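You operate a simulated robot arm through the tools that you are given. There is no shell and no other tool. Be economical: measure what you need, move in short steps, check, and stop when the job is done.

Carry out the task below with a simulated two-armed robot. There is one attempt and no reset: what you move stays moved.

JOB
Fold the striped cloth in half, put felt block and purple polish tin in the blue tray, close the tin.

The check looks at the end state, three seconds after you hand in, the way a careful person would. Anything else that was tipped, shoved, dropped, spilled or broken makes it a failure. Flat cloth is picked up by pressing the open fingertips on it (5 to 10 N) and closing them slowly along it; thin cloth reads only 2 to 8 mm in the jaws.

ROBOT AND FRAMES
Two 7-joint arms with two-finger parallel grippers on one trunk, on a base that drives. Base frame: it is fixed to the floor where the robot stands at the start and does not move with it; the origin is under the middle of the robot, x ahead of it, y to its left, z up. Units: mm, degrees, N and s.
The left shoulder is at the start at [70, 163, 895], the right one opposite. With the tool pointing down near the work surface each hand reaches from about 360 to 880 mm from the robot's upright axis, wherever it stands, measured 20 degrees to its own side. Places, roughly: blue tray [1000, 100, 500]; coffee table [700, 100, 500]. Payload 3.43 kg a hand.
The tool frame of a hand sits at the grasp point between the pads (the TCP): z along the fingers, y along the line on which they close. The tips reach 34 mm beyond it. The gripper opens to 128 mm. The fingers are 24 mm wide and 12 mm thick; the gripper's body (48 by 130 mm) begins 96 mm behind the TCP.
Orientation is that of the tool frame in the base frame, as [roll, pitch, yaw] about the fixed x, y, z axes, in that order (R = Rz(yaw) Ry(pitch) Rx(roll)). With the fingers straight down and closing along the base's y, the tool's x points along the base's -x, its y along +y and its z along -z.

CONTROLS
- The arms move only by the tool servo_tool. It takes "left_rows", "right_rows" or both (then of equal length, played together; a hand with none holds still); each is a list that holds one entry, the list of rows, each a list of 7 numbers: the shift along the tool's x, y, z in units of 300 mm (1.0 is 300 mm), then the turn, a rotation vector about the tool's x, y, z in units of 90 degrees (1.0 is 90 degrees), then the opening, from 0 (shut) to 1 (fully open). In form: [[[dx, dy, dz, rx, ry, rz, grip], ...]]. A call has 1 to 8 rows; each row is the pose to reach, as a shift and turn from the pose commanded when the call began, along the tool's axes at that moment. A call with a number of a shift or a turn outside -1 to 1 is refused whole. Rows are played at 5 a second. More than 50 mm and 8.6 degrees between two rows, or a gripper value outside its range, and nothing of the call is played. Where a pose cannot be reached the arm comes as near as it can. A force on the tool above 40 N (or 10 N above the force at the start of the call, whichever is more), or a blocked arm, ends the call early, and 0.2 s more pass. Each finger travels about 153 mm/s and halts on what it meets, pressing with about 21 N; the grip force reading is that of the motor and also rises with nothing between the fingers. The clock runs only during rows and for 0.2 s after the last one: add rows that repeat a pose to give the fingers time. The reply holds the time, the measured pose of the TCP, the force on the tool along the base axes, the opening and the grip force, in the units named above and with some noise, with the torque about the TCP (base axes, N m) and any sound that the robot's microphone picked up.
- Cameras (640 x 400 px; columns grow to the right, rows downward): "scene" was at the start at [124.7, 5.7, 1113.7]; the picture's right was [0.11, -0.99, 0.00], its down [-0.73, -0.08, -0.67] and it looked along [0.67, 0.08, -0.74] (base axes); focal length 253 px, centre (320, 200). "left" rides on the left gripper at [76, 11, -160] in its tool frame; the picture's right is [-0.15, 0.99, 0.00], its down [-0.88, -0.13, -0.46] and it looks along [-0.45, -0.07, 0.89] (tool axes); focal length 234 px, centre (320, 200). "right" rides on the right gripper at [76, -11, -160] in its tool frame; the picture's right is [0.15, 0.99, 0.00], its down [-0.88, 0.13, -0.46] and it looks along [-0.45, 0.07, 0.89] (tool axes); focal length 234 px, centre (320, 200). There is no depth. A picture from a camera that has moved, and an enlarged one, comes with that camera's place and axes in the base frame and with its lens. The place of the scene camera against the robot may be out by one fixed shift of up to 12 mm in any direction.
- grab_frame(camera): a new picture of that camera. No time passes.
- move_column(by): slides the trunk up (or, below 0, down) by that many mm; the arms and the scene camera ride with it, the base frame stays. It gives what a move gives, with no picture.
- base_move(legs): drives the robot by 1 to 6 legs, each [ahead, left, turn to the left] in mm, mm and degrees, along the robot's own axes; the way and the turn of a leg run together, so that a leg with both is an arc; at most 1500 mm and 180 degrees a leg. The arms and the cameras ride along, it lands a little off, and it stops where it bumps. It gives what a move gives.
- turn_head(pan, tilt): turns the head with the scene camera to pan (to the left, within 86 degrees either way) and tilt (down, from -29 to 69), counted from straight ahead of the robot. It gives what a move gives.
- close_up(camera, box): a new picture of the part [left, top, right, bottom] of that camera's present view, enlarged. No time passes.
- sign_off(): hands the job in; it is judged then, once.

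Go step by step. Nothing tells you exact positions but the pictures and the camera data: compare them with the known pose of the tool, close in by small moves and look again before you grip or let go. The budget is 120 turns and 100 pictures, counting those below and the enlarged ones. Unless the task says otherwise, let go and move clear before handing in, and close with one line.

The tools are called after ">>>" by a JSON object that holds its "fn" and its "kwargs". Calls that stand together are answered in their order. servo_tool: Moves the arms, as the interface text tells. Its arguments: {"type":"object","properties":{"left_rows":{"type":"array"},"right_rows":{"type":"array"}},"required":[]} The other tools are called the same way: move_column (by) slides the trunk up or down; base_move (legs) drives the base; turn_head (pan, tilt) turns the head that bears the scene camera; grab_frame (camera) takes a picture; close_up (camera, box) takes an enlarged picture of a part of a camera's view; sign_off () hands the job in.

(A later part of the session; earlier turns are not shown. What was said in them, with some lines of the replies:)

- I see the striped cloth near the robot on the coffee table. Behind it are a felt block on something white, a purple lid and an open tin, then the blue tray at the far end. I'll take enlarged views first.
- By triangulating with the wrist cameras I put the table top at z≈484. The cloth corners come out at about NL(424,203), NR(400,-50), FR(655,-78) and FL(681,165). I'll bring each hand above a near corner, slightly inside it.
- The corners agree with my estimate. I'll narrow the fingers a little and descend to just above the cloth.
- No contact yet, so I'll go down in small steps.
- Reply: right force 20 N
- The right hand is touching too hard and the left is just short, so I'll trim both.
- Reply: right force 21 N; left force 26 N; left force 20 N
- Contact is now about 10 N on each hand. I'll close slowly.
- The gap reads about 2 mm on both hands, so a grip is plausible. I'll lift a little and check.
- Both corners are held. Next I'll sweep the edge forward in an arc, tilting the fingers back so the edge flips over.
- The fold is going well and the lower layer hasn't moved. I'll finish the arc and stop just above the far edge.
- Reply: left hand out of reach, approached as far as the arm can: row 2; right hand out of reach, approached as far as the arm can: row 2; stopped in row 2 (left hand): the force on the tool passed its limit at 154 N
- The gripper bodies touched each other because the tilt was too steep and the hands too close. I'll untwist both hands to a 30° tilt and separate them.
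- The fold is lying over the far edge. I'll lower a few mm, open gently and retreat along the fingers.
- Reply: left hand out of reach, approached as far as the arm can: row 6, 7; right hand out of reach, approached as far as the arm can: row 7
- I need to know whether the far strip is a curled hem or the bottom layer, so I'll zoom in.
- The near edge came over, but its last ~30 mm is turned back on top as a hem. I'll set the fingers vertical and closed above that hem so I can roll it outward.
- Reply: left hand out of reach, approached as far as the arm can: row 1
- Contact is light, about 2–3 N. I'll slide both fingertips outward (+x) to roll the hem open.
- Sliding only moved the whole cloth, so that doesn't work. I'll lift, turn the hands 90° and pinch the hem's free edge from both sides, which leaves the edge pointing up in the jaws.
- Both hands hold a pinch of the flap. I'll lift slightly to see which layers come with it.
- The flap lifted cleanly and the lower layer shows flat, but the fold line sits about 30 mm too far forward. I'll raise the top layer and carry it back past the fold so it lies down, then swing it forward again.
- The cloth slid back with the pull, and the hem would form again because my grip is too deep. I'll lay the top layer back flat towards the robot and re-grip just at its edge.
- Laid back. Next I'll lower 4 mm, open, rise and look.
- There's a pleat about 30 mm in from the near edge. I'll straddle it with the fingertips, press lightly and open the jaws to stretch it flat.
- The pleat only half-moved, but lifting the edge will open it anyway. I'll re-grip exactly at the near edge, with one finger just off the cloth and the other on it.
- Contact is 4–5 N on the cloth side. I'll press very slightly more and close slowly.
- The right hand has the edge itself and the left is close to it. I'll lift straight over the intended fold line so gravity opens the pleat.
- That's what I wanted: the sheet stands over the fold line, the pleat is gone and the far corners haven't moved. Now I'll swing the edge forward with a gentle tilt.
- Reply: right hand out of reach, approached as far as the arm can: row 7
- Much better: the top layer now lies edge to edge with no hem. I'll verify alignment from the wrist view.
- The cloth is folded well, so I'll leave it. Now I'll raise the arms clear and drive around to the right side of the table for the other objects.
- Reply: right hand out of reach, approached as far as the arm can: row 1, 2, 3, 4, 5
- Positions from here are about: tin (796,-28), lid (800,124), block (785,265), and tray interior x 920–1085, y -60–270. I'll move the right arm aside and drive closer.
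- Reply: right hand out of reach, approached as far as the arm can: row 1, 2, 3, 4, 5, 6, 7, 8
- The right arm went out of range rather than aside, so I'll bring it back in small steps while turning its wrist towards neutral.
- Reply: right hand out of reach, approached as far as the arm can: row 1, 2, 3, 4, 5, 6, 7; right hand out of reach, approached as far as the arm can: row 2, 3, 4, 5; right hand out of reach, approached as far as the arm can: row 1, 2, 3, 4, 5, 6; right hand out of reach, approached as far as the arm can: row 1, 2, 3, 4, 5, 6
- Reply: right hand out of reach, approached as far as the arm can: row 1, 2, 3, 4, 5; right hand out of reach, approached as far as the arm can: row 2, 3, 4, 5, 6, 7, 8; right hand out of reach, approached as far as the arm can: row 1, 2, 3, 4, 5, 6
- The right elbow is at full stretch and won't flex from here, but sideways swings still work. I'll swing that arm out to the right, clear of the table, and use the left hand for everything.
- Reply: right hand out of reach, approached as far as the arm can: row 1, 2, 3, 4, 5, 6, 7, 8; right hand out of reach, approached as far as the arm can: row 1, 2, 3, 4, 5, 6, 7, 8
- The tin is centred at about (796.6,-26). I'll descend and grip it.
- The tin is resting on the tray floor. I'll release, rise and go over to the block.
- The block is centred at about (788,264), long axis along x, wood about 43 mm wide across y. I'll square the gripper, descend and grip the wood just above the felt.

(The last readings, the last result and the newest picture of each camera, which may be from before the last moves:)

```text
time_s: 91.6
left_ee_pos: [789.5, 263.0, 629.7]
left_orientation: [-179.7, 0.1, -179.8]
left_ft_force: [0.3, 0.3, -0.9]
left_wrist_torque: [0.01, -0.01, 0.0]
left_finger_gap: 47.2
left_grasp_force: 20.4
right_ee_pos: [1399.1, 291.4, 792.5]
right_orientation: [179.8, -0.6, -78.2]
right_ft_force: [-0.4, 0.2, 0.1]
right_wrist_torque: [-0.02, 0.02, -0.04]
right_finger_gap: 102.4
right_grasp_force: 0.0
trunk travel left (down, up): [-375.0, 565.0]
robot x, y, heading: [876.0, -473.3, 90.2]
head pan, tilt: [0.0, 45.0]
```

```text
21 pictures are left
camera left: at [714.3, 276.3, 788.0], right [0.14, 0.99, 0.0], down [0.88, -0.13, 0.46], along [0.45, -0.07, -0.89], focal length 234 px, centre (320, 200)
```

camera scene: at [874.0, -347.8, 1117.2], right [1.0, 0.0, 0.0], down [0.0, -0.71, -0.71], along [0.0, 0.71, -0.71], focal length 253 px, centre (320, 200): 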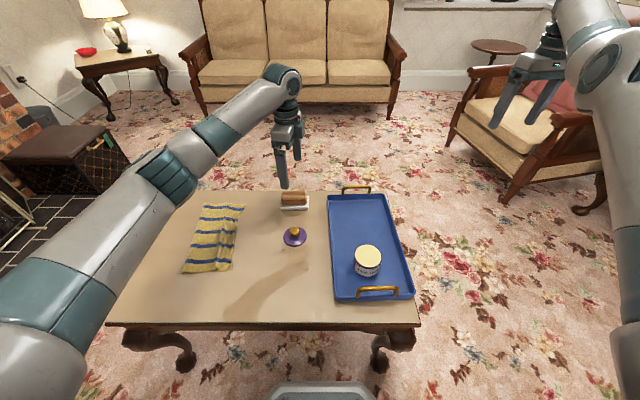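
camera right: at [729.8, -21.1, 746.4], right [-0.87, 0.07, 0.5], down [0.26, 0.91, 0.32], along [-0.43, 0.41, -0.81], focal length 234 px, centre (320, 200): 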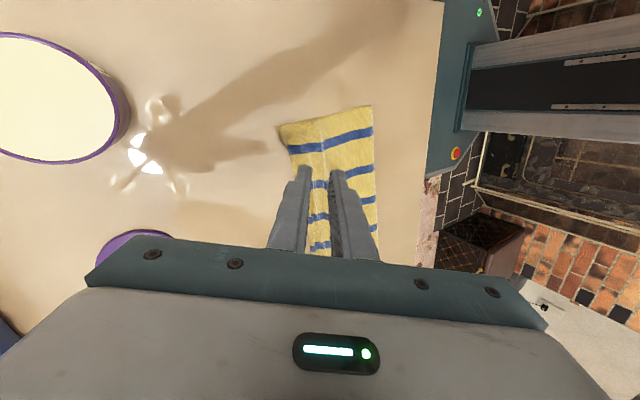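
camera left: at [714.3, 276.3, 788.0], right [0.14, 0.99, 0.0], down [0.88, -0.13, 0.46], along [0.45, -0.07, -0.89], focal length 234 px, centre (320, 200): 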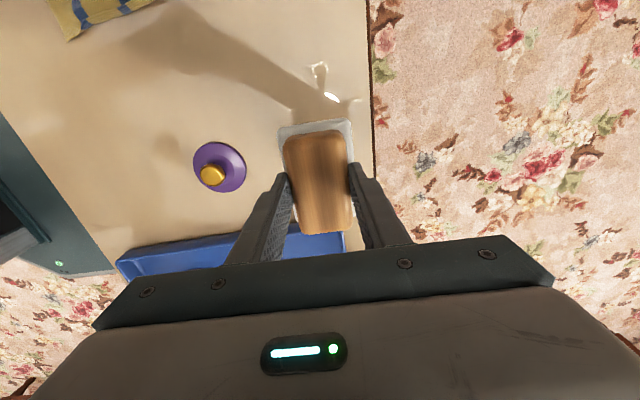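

The block is held. I'll carry it over the tray to (1000,190) and lower it.

>>> {"fn": "servo_tool", "kwargs": {"left_rows": [[[-0.14, -0.049, 0, 0, 0, 0, 0.22], [-0.281, -0.097, 0, 0, 0, 0, 0.22], [-0.421, -0.146, 0, 0, 0, 0, 0.22], [-0.562, -0.194, 0, 0, 0, 0, 0.22], [-0.702, -0.243, 0, 0, 0, 0, 0.22], [-0.702, -0.243, 0.12, 0, 0, 0, 0.22], [-0.702, -0.243, 0.23, 0, 0, 0, 0.22], [-0.702, -0.243, 0.27, 0, 0, 0, 0.22]]]}}

>>> {"fn": "grab_frame", "kwargs": {"camera": "left"}}

```text
time_s: 93.4
left_ee_pos: [999.3, 193.2, 548.1]
left_orientation: [-179.8, 0.1, -179.8]
left_ft_force: [0.4, -0.1, -0.9]
left_wrist_torque: [0.0, 0.04, 0.02]
left_finger_gap: 47.2
left_grasp_force: 20.5
right_ee_pos: [1397.9, 292.2, 791.9]
right_orientation: [179.8, -0.6, -78.2]
right_ft_force: [-0.4, 0.0, 0.2]
right_wrist_torque: [-0.02, 0.03, 0.0]
right_finger_gap: 102.4
right_grasp_force: 0.0
trunk travel left (down, up): [-375.0, 565.0]
robot x, y, heading: [880.4, -475.7, 90.1]
head pan, tilt: [0.0, 45.0]
```

```text
20 pictures are left
camera left: at [924.0, 204.8, 706.9], right [0.14, 0.99, 0.0], down [0.88, -0.13, 0.46], along [0.45, -0.07, -0.89], focal length 234 px, centre (320, 200)
```

left: 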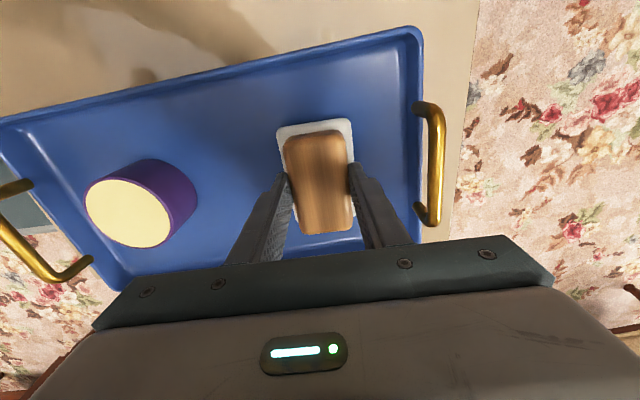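

>>> {"fn": "servo_tool", "kwargs": {"left_rows": [[[0, 0, 0.012, 0, 0, 0, 0.22], [0, 0, 0.02, 0, 0, 0, 0.22], [0, 0, 0.026, 0, 0, 0, 0.22], [0, 0, 0.026, 0, 0, 0, 0.22]]]}}

```text
time_s: 94.4
left_ee_pos: [999.8, 191.8, 541.1]
left_orientation: [-179.7, 0.1, -180.0]
left_ft_force: [-0.4, 0.0, -1.0]
left_wrist_torque: [-0.01, -0.02, 0.04]
left_finger_gap: 47.4
left_grasp_force: 20.7
right_ee_pos: [1398.9, 293.3, 792.1]
right_orientation: [179.7, -0.6, -78.2]
right_ft_force: [-0.6, 0.6, 0.5]
right_wrist_torque: [-0.01, 0.0, 0.01]
right_finger_gap: 102.6
right_grasp_force: 0.0
trunk travel left (down, up): [-375.0, 565.0]
robot x, y, heading: [880.2, -476.2, 90.3]
head pan, tilt: [0.0, 45.0]
```

>>> {"fn": "servo_tool", "kwargs": {"left_rows": [[[0, 0, 0.004, 0, 0, 0, 0.22], [0, 0, 0.008, 0, 0, 0, 0.22], [0, 0, 0.008, 0, 0, 0, 0.22]]]}}

```text
time_s: 95.2
left_ee_pos: [1000.1, 192.2, 537.3]
left_orientation: [-179.8, 0.1, -180.0]
left_ft_force: [-0.6, 0.5, 0.3]
left_wrist_torque: [0.06, 0.06, 0.0]
left_finger_gap: 47.2
left_grasp_force: 20.8
right_ee_pos: [1398.2, 293.2, 792.2]
right_orientation: [179.7, -0.5, -78.2]
right_ft_force: [0.0, -0.1, -0.5]
right_wrist_torque: [-0.03, -0.03, 0.01]
right_finger_gap: 102.7
right_grasp_force: 0.1
trunk travel left (down, up): [-375.0, 565.0]
robot x, y, heading: [875.9, -474.7, 90.1]
head pan, tilt: [0.0, 45.0]
```

>>> {"fn": "servo_tool", "kwargs": {"left_rows": [[[0, 0, 0.002, 0, 0, 0, 0.22], [0, 0, 0.002, 0, 0, 0, 0.4], [0, 0, 0.002, 0, 0, 0, 0.6], [0, 0, 0.002, 0, 0, 0, 0.75], [0, 0, -0.1, 0, 0, 0, 0.75], [0, 0, -0.24, 0, 0, 0, 0.75], [0, 0, -0.38, 0, 0, 0, 0.75]]]}}

>>> {"fn": "servo_tool", "kwargs": {"left_rows": [[[0.133, -0.047, 0, 0, 0, 0, 0.65], [0.267, -0.093, 0, 0, 0, 0, 0.55], [0.4, -0.14, 0, 0, 0, 0, 0.5], [0.533, -0.187, 0, 0, 0, 0, 0.5], [0.667, -0.233, 0, 0, 0, 0, 0.5]]]}}

>>> {"fn": "close_up", "kwargs": {"camera": "left", "box": [240, 80, 400, 200]}}

```text
time_s: 96.8
left_ee_pos: [1000.1, 191.1, 652.7]
left_orientation: [-179.7, 0.0, -179.9]
left_ft_force: [-1.0, -0.1, -0.1]
left_wrist_torque: [0.0, 0.0, -0.01]
left_finger_gap: 96.0
left_grasp_force: 0.0
right_ee_pos: [1398.2, 291.9, 792.8]
right_orientation: [179.6, -0.7, -78.2]
right_ft_force: [0.8, 0.0, 0.3]
right_wrist_torque: [-0.03, -0.02, 0.01]
right_finger_gap: 102.4
right_grasp_force: 0.1
trunk travel left (down, up): [-375.0, 565.0]
robot x, y, heading: [877.3, -478.9, 90.0]
head pan, tilt: [0.0, 45.0]
```

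```text
time_s: 98.0
left_ee_pos: [798.8, 121.9, 650.7]
left_orientation: [-179.8, 0.2, 180.0]
left_ft_force: [-0.4, -0.1, -0.2]
left_wrist_torque: [0.01, 0.03, -0.04]
left_finger_gap: 64.0
left_grasp_force: 0.0
right_ee_pos: [1396.3, 292.3, 793.2]
right_orientation: [179.9, -0.5, -78.2]
right_ft_force: [0.0, 0.1, 0.5]
right_wrist_torque: [0.01, -0.02, -0.01]
right_finger_gap: 102.4
right_grasp_force: 0.0
trunk travel left (down, up): [-375.0, 565.0]
robot x, y, heading: [877.5, -475.6, 89.8]
head pan, tilt: [0.0, 45.0]
```

```text
3.33 times, centred on (320, 140) of left
camera zoom: at [724.1, 133.1, 809.5], right [0.15, 0.99, 0.0], down [0.88, -0.13, 0.46], along [0.45, -0.07, -0.89], focal length 781 px, centre (320, 400)
```

zoom: 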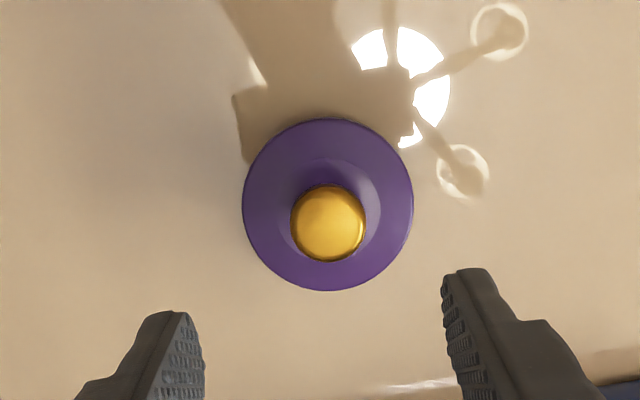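

The lid is centred at (798,124.4), with the knob at about z 515. I'll descend, grip the knob and lift.

>>> {"fn": "servo_tool", "kwargs": {"left_rows": [[[0.001, 0.008, 0.12, 0, 0, 0, 0.5], [0.001, 0.008, 0.24, 0, 0, 0, 0.5], [0.001, 0.008, 0.34, 0, 0, 0, 0.5], [0.001, 0.008, 0.378, 0, 0, 0, 0.5], [0.001, 0.008, 0.378, 0, 0, 0, 0.3], [0.001, 0.008, 0.378, 0, 0, 0, 0.15], [0.001, 0.008, 0.378, 0, 0, 0, 0.1], [0.001, 0.008, 0.378, 0, 0, 0, 0.1]]]}}

>>> {"fn": "close_up", "kwargs": {"camera": "left", "box": [240, 100, 400, 240]}}

```text
time_s: 99.8
left_ee_pos: [798.8, 123.6, 538.1]
left_orientation: [-179.6, 0.1, -180.0]
left_ft_force: [-0.6, -0.4, 0.6]
left_wrist_torque: [-0.01, 0.01, -0.02]
left_finger_gap: 28.3
left_grasp_force: 21.2
right_ee_pos: [1399.0, 292.3, 792.7]
right_orientation: [179.8, -0.6, -78.3]
right_ft_force: [0.1, -0.7, 0.2]
right_wrist_torque: [0.04, -0.01, -0.02]
right_finger_gap: 102.3
right_grasp_force: 0.1
trunk travel left (down, up): [-375.0, 565.0]
robot x, y, heading: [875.0, -476.6, 90.4]
head pan, tilt: [0.0, 45.0]
```

```text
2.86 times, centred on (320, 170) of left
camera zoom: at [723.6, 136.0, 697.8], right [0.14, 0.99, 0.0], down [0.88, -0.13, 0.46], along [0.45, -0.07, -0.89], focal length 669 px, centre (320, 286)
```

zoom: 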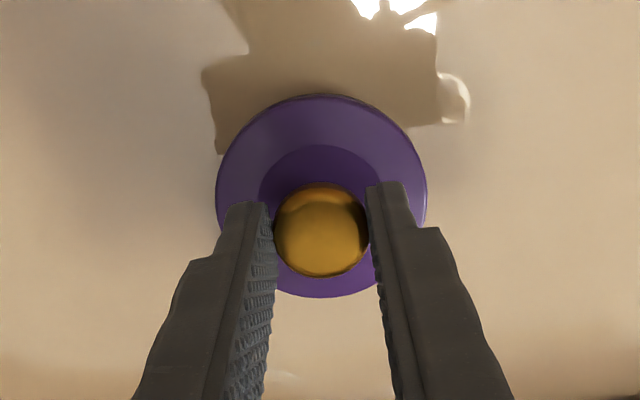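

>>> {"fn": "servo_tool", "kwargs": {"left_rows": [[[0, 0, -0.12, 0, 0, 0, 0.1], [0, 0, -0.25, 0, 0, 0, 0.1], [0, 0, -0.34, 0, 0, 0, 0.1], [-0.134, -0.066, -0.34, 0, 0, 0, 0.1], [-0.268, -0.132, -0.34, 0, 0, 0, 0.1], [-0.403, -0.198, -0.34, 0, 0, 0, 0.1], [-0.537, -0.264, -0.34, 0, 0, 0, 0.1], [-0.671, -0.33, -0.34, 0, 0, 0, 0.1]]]}}

>>> {"fn": "close_up", "kwargs": {"camera": "left", "box": [220, 90, 420, 250]}}

>>> {"fn": "close_up", "kwargs": {"camera": "scene", "box": [310, 180, 430, 310]}}

```text
time_s: 101.6
left_ee_pos: [1002.6, 25.2, 639.6]
left_orientation: [-179.8, 0.0, -179.9]
left_ft_force: [-0.3, 0.2, 0.3]
left_wrist_torque: [-0.02, 0.0, -0.02]
left_finger_gap: 28.4
left_grasp_force: 20.6
right_ee_pos: [1398.3, 292.2, 792.7]
right_orientation: [179.6, -0.6, -78.2]
right_ft_force: [-0.7, 0.0, -1.1]
right_wrist_torque: [0.0, 0.01, -0.01]
right_finger_gap: 102.3
right_grasp_force: 0.1
trunk travel left (down, up): [-375.0, 565.0]
robot x, y, heading: [880.0, -477.7, 90.3]
head pan, tilt: [0.0, 45.0]
```

```text
2.50 times, centred on (320, 170) of left
camera zoom: at [927.3, 37.5, 799.1], right [0.14, 0.99, 0.0], down [0.88, -0.13, 0.46], along [0.45, -0.07, -0.89], focal length 585 px, centre (320, 275)
```

zoom: 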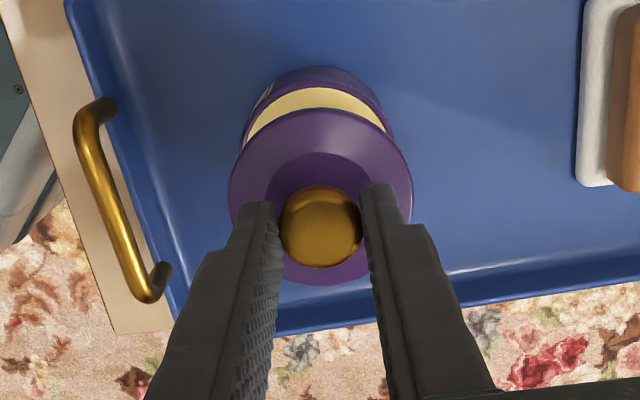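

```text
3.08 times, centred on (370, 245) of scene
camera zoom: at [874.8, -348.1, 1117.3], right [1.0, 0.0, 0.0], down [0.0, -0.71, -0.71], along [0.0, 0.71, -0.71], focal length 780 px, centre (166, 62)
```

zoom: 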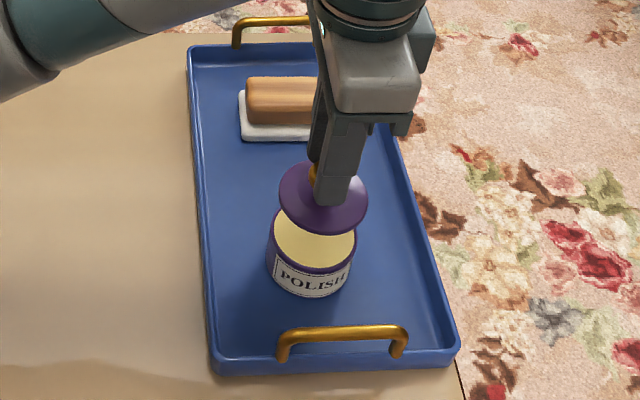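

Lid and tin line up to within 1–2 mm. I'll lower it in small steps.

>>> {"fn": "servo_tool", "kwargs": {"left_rows": [[[0.002, -0.003, 0.07, 0, 0, 0, 0.1], [0.002, -0.003, 0.12, 0, 0, 0, 0.1], [0.002, -0.003, 0.135, 0, 0, 0, 0.1], [0.002, -0.003, 0.135, 0, 0, 0, 0.1]]]}}

>>> {"fn": "close_up", "kwargs": {"camera": "left", "box": [220, 90, 420, 250]}}

>>> {"fn": "close_up", "kwargs": {"camera": "scene", "box": [330, 220, 420, 300]}}

```text
time_s: 102.6
left_ee_pos: [1001.0, 25.4, 600.1]
left_orientation: [-179.8, 0.1, -179.9]
left_ft_force: [-0.4, 0.0, 0.1]
left_wrist_torque: [-0.02, 0.01, -0.01]
left_finger_gap: 28.4
left_grasp_force: 21.1
right_ee_pos: [1398.5, 292.8, 792.0]
right_orientation: [179.7, -0.5, -78.2]
right_ft_force: [0.0, 0.5, -1.1]
right_wrist_torque: [0.01, 0.0, -0.01]
right_finger_gap: 102.5
right_grasp_force: 0.1
trunk travel left (down, up): [-375.0, 565.0]
robot x, y, heading: [874.9, -478.3, 90.1]
head pan, tilt: [0.0, 45.0]
```

```text
2.50 times, centred on (320, 170) of left
camera zoom: at [925.0, 36.6, 759.2], right [0.14, 0.99, 0.0], down [0.88, -0.13, 0.46], along [0.45, -0.07, -0.89], focal length 585 px, centre (320, 275)
```

zoom: 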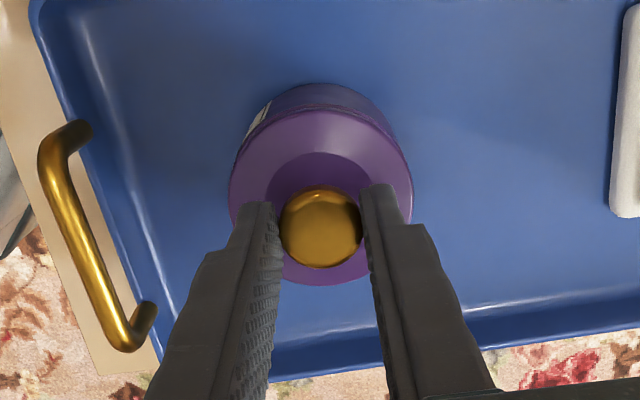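

```text
5.00 times, centred on (375, 260) of scene
camera zoom: at [874.2, -348.0, 1117.3], right [1.0, 0.0, 0.0], down [0.0, -0.71, -0.71], along [0.0, 0.71, -0.71], focal length 1267 px, centre (45, -100)
```

zoom: 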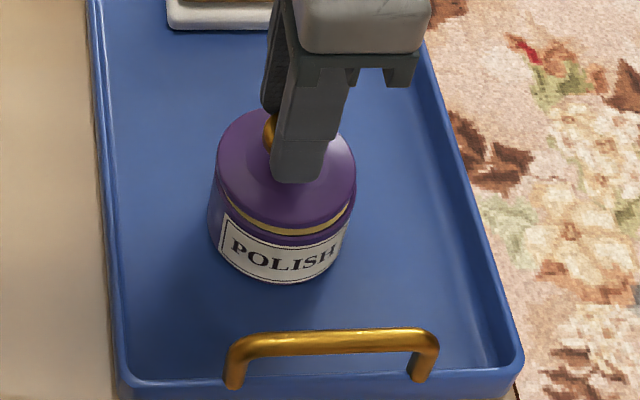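

>>> {"fn": "servo_tool", "kwargs": {"left_rows": [[[0, 0, 0.008, 0, 0, 0, 0.1], [0, 0, 0.014, 0, 0, 0, 0.1], [0, 0, 0.018, 0, 0, 0, 0.1], [0, 0, 0.018, 0, 0, 0, 0.1]]]}}

```text
time_s: 103.6
left_ee_pos: [998.5, 23.1, 594.6]
left_orientation: [-179.7, 0.1, -179.9]
left_ft_force: [-0.2, -0.3, 0.1]
left_wrist_torque: [0.01, -0.01, -0.01]
left_finger_gap: 28.4
left_grasp_force: 21.9
right_ee_pos: [1398.6, 292.1, 790.6]
right_orientation: [179.6, -0.6, -78.2]
right_ft_force: [0.0, -0.2, -0.2]
right_wrist_torque: [0.01, 0.01, 0.0]
right_finger_gap: 102.4
right_grasp_force: 0.0
trunk travel left (down, up): [-375.0, 565.0]
robot x, y, heading: [879.3, -479.8, 90.1]
head pan, tilt: [0.0, 45.0]
```

>>> {"fn": "servo_tool", "kwargs": {"left_rows": [[[0, 0, 0.004, 0, 0, 0, 0.1], [0, 0, 0.008, 0, 0, 0, 0.1], [0, 0, 0.01, 0, 0, 0, 0.1], [0, 0, 0.01, 0, 0, 0, 0.1]]]}}

>>> {"fn": "close_up", "kwargs": {"camera": "scene", "box": [330, 220, 420, 300]}}

```text
time_s: 104.6
left_ee_pos: [998.7, 24.4, 592.7]
left_orientation: [-179.6, 0.1, -179.9]
left_ft_force: [0.1, 0.0, -0.4]
left_wrist_torque: [0.02, -0.02, 0.01]
left_finger_gap: 28.6
left_grasp_force: 21.6
right_ee_pos: [1399.0, 292.0, 793.1]
right_orientation: [179.7, -0.6, -78.1]
right_ft_force: [-0.5, -0.4, 0.7]
right_wrist_torque: [-0.04, 0.01, 0.01]
right_finger_gap: 102.6
right_grasp_force: 0.1
trunk travel left (down, up): [-375.0, 565.0]
robot x, y, heading: [878.1, -476.0, 90.6]
head pan, tilt: [0.0, 45.0]
```

```text
5.00 times, centred on (375, 260) of scene
camera zoom: at [874.2, -348.0, 1117.3], right [1.0, 0.0, 0.0], down [0.0, -0.71, -0.71], along [0.0, 0.71, -0.71], focal length 1267 px, centre (45, -100)
```

zoom: 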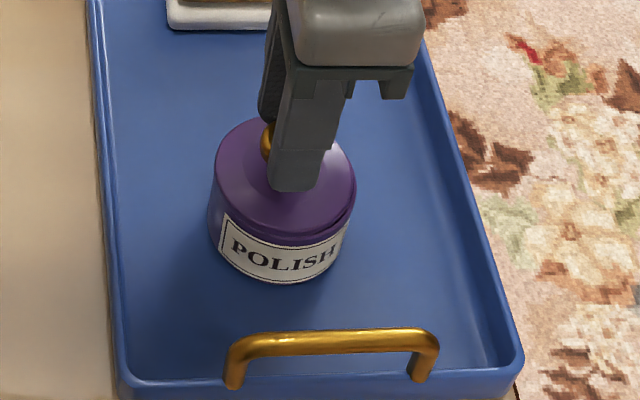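

>>> {"fn": "servo_tool", "kwargs": {"left_rows": [[[0.003, 0, 0.003, 0, 0, 0, 0.1], [0.003, 0, 0.006, 0, 0, 0, 0.1], [0.003, 0, 0.008, 0, 0, 0, 0.1], [0.003, 0, 0.008, 0, 0, 0, 0.1]]]}}

```text
time_s: 105.6
left_ee_pos: [1000.2, 24.1, 592.6]
left_orientation: [180.0, 0.3, -179.8]
left_ft_force: [5.3, 2.0, 26.0]
left_wrist_torque: [0.16, -0.19, 0.02]
left_finger_gap: 28.5
left_grasp_force: 20.9
right_ee_pos: [1398.5, 291.0, 794.7]
right_orientation: [179.6, -0.5, -78.2]
right_ft_force: [-0.2, 0.3, -0.6]
right_wrist_torque: [-0.02, 0.0, -0.04]
right_finger_gap: 102.7
right_grasp_force: 0.0
trunk travel left (down, up): [-375.0, 565.0]
robot x, y, heading: [880.8, -476.5, 90.1]
head pan, tilt: [0.0, 45.0]
heard: snap
```

A snap was heard at 26 N, which suggests the lid has seated. I'll look.

>>> {"fn": "close_up", "kwargs": {"camera": "scene", "box": [330, 220, 420, 300]}}

>>> {"fn": "close_up", "kwargs": {"camera": "left", "box": [220, 90, 420, 250]}}

```text
5.00 times, centred on (375, 260) of scene
camera zoom: at [874.1, -349.8, 1117.8], right [1.0, 0.0, 0.0], down [0.0, -0.71, -0.71], along [0.0, 0.71, -0.71], focal length 1267 px, centre (45, -100)
```

zoom: 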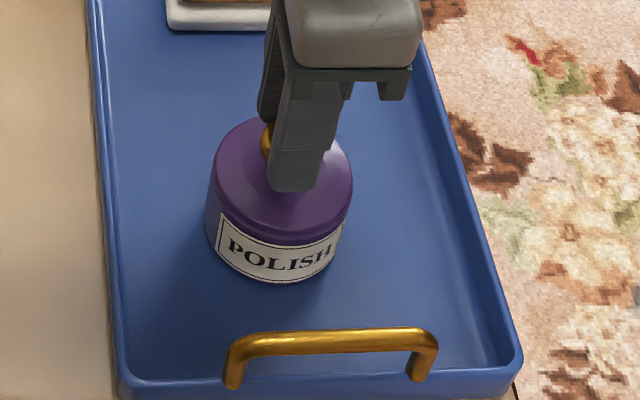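

```text
2.50 times, centred on (320, 170) of left
camera zoom: at [924.1, 35.6, 751.2], right [0.15, 0.99, 0.0], down [0.88, -0.13, 0.46], along [0.45, -0.07, -0.89], focal length 585 px, centre (320, 275)
```

zoom: 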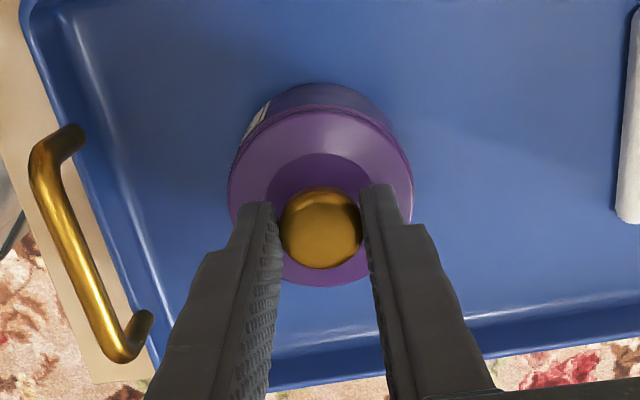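

The lid is flush on the tin. I'll release and move clear.

>>> {"fn": "servo_tool", "kwargs": {"left_rows": [[[0, 0, -0.003, 0, 0, 0, 0.1], [0, 0, -0.003, 0, 0, 0, 0.25], [0, 0, -0.003, 0, 0, 0, 0.4], [0, 0, -0.003, 0, 0, 0, 0.5], [0, 0, -0.1, 0, 0, 0, 0.5], [0, 0, -0.23, 0, 0, 0, 0.5], [0, 0, -0.38, 0, 0, 0, 0.5]]]}}

>>> {"fn": "servo_tool", "kwargs": {"left_rows": [[[0.12, 0, -0.05, 0, 0, 0, 0.5], [0.25, 0, -0.1, 0, 0, 0, 0.5], [0.38, 0, -0.1, 0, 0, 0, 0.5], [0.52, 0, -0.1, 0, 0, 0, 0.5], [0.66, 0, -0.1, 0, 0, 0, 0.5], [0.8, 0, -0.1, 0, 0, 0, 0.5], [0.94, 0, -0.1, 0, 0, 0, 0.5]]]}}

>>> {"fn": "grab_frame", "kwargs": {"camera": "scene"}}

>>> {"fn": "close_up", "kwargs": {"camera": "scene", "box": [300, 180, 430, 310]}}

>>> {"fn": "close_up", "kwargs": {"camera": "scene", "box": [170, 190, 270, 290]}}

```text
time_s: 107.2
left_ee_pos: [999.0, 25.3, 706.0]
left_orientation: [-179.8, 0.0, -179.9]
left_ft_force: [0.5, -0.4, 0.4]
left_wrist_torque: [0.02, 0.01, -0.01]
left_finger_gap: 64.2
left_grasp_force: 0.1
right_ee_pos: [1397.9, 292.3, 792.1]
right_orientation: [179.7, -0.6, -78.1]
right_ft_force: [0.5, 0.0, -0.5]
right_wrist_torque: [0.01, -0.01, 0.01]
right_finger_gap: 102.4
right_grasp_force: 0.1
trunk travel left (down, up): [-375.0, 565.0]
robot x, y, heading: [879.4, -475.6, 90.6]
head pan, tilt: [0.0, 45.0]
```

```text
time_s: 108.8
left_ee_pos: [714.8, 24.0, 733.9]
left_orientation: [-179.8, 0.0, 180.0]
left_ft_force: [-0.8, -0.4, -0.4]
left_wrist_torque: [0.01, -0.01, 0.02]
left_finger_gap: 64.1
left_grasp_force: 0.0
right_ee_pos: [1397.7, 291.1, 792.5]
right_orientation: [179.8, -0.6, -78.2]
right_ft_force: [-0.2, -0.3, -0.3]
right_wrist_torque: [0.01, -0.01, 0.01]
right_finger_gap: 102.6
right_grasp_force: 0.0
trunk travel left (down, up): [-375.0, 565.0]
robot x, y, heading: [876.8, -473.1, 90.0]
head pan, tilt: [0.0, 45.0]
```

```text
10 pictures are left
camera scene: at [873.2, -348.4, 1117.3], right [1.0, 0.0, 0.0], down [0.0, -0.71, -0.71], along [0.0, 0.71, -0.71], focal length 253 px, centre (320, 200)
```

scene: 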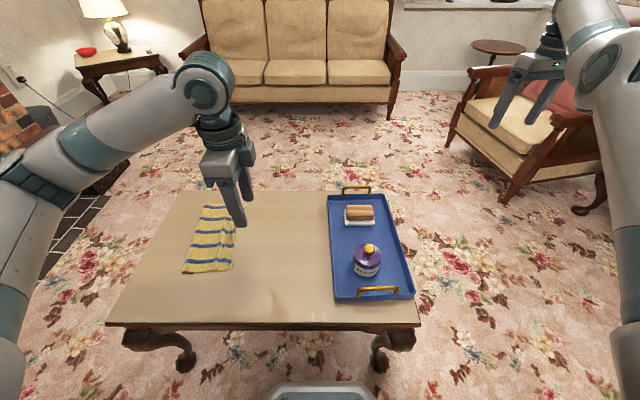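

```text
3.08 times, centred on (365, 245) of scene
camera zoom: at [873.2, -348.4, 1117.3], right [1.0, 0.0, 0.0], down [0.0, -0.71, -0.71], along [0.0, 0.71, -0.71], focal length 780 px, centre (182, 62)
```

zoom: 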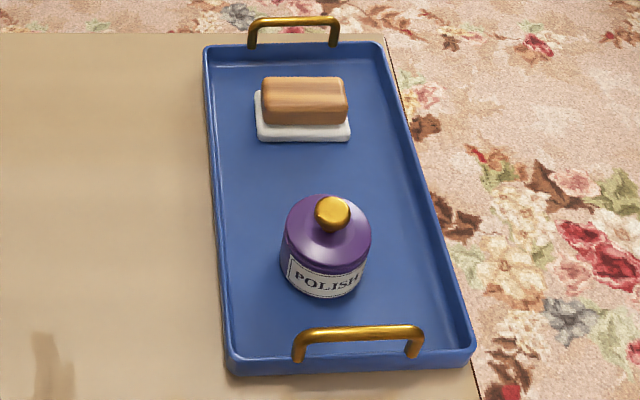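

```text
4.00 times, centred on (220, 240) of scene
camera zoom: at [873.2, -348.4, 1117.3], right [1.0, 0.0, 0.0], down [0.0, -0.71, -0.71], along [0.0, 0.71, -0.71], focal length 1014 px, centre (720, 40)
```

zoom: 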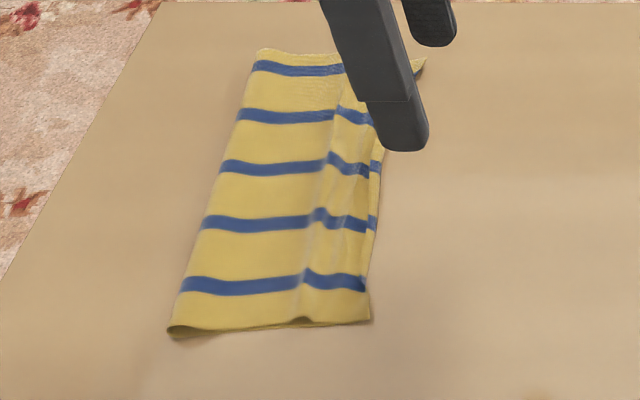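

Tin and block are done. I'll take one overhead look at the cloth to decide whether its small ridge needs pressing flat.

>>> {"fn": "servo_tool", "kwargs": {"left_rows": [[[0.1, 0.07, 0, 0, 0, 0, 0.3], [0.2, 0.14, 0, 0, 0, 0, 0.2], [0.3, 0.21, 0, 0, 0, 0, 0.1], [0.37, 0.3, 0, 0, 0, 0, 0]]]}}

>>> {"fn": "close_up", "kwargs": {"camera": "left", "box": [160, 0, 480, 200]}}

```text
time_s: 109.8
left_ee_pos: [605.8, 114.5, 734.5]
left_orientation: [-179.6, 0.1, 180.0]
left_ft_force: [0.8, 1.0, -0.2]
left_wrist_torque: [-0.02, -0.05, 0.0]
left_finger_gap: 0.0
left_grasp_force: 21.0
right_ee_pos: [1397.7, 292.1, 792.7]
right_orientation: [179.7, -0.7, -78.2]
right_ft_force: [0.2, -0.6, -0.5]
right_wrist_torque: [0.04, 0.03, -0.01]
right_finger_gap: 102.4
right_grasp_force: 0.0
trunk travel left (down, up): [-375.0, 565.0]
robot x, y, heading: [876.7, -475.9, 90.2]
head pan, tilt: [0.0, 45.0]
```

```text
2.00 times, centred on (320, 100) of left
camera zoom: at [530.0, 126.8, 892.2], right [0.15, 0.99, 0.0], down [0.88, -0.13, 0.46], along [0.45, -0.07, -0.89], focal length 468 px, centre (320, 400)
```

zoom: 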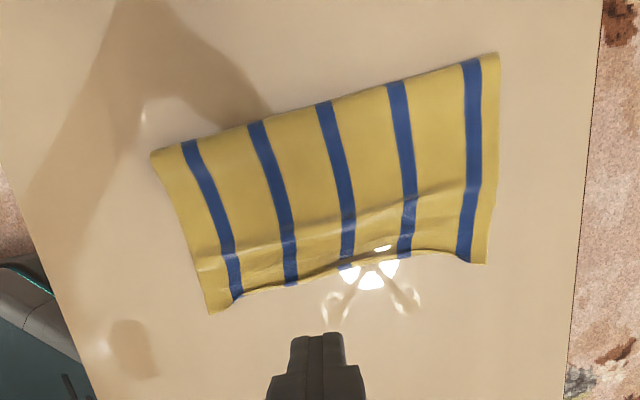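

The cloth is folded edge to edge with its corners aligned and only a faint wrinkle. The block and the closed tin are in the tray and both hands are clear, so I'm handing in.

>>> {"fn": "sign_off", "kwargs": {}}

```text
The job is handed in.
```

The job is handed in: the striped cloth is folded in half with a faint wrinkle left in it, the felt block and purple polish tin are in the blue tray, and the lid snapped shut on the tin.
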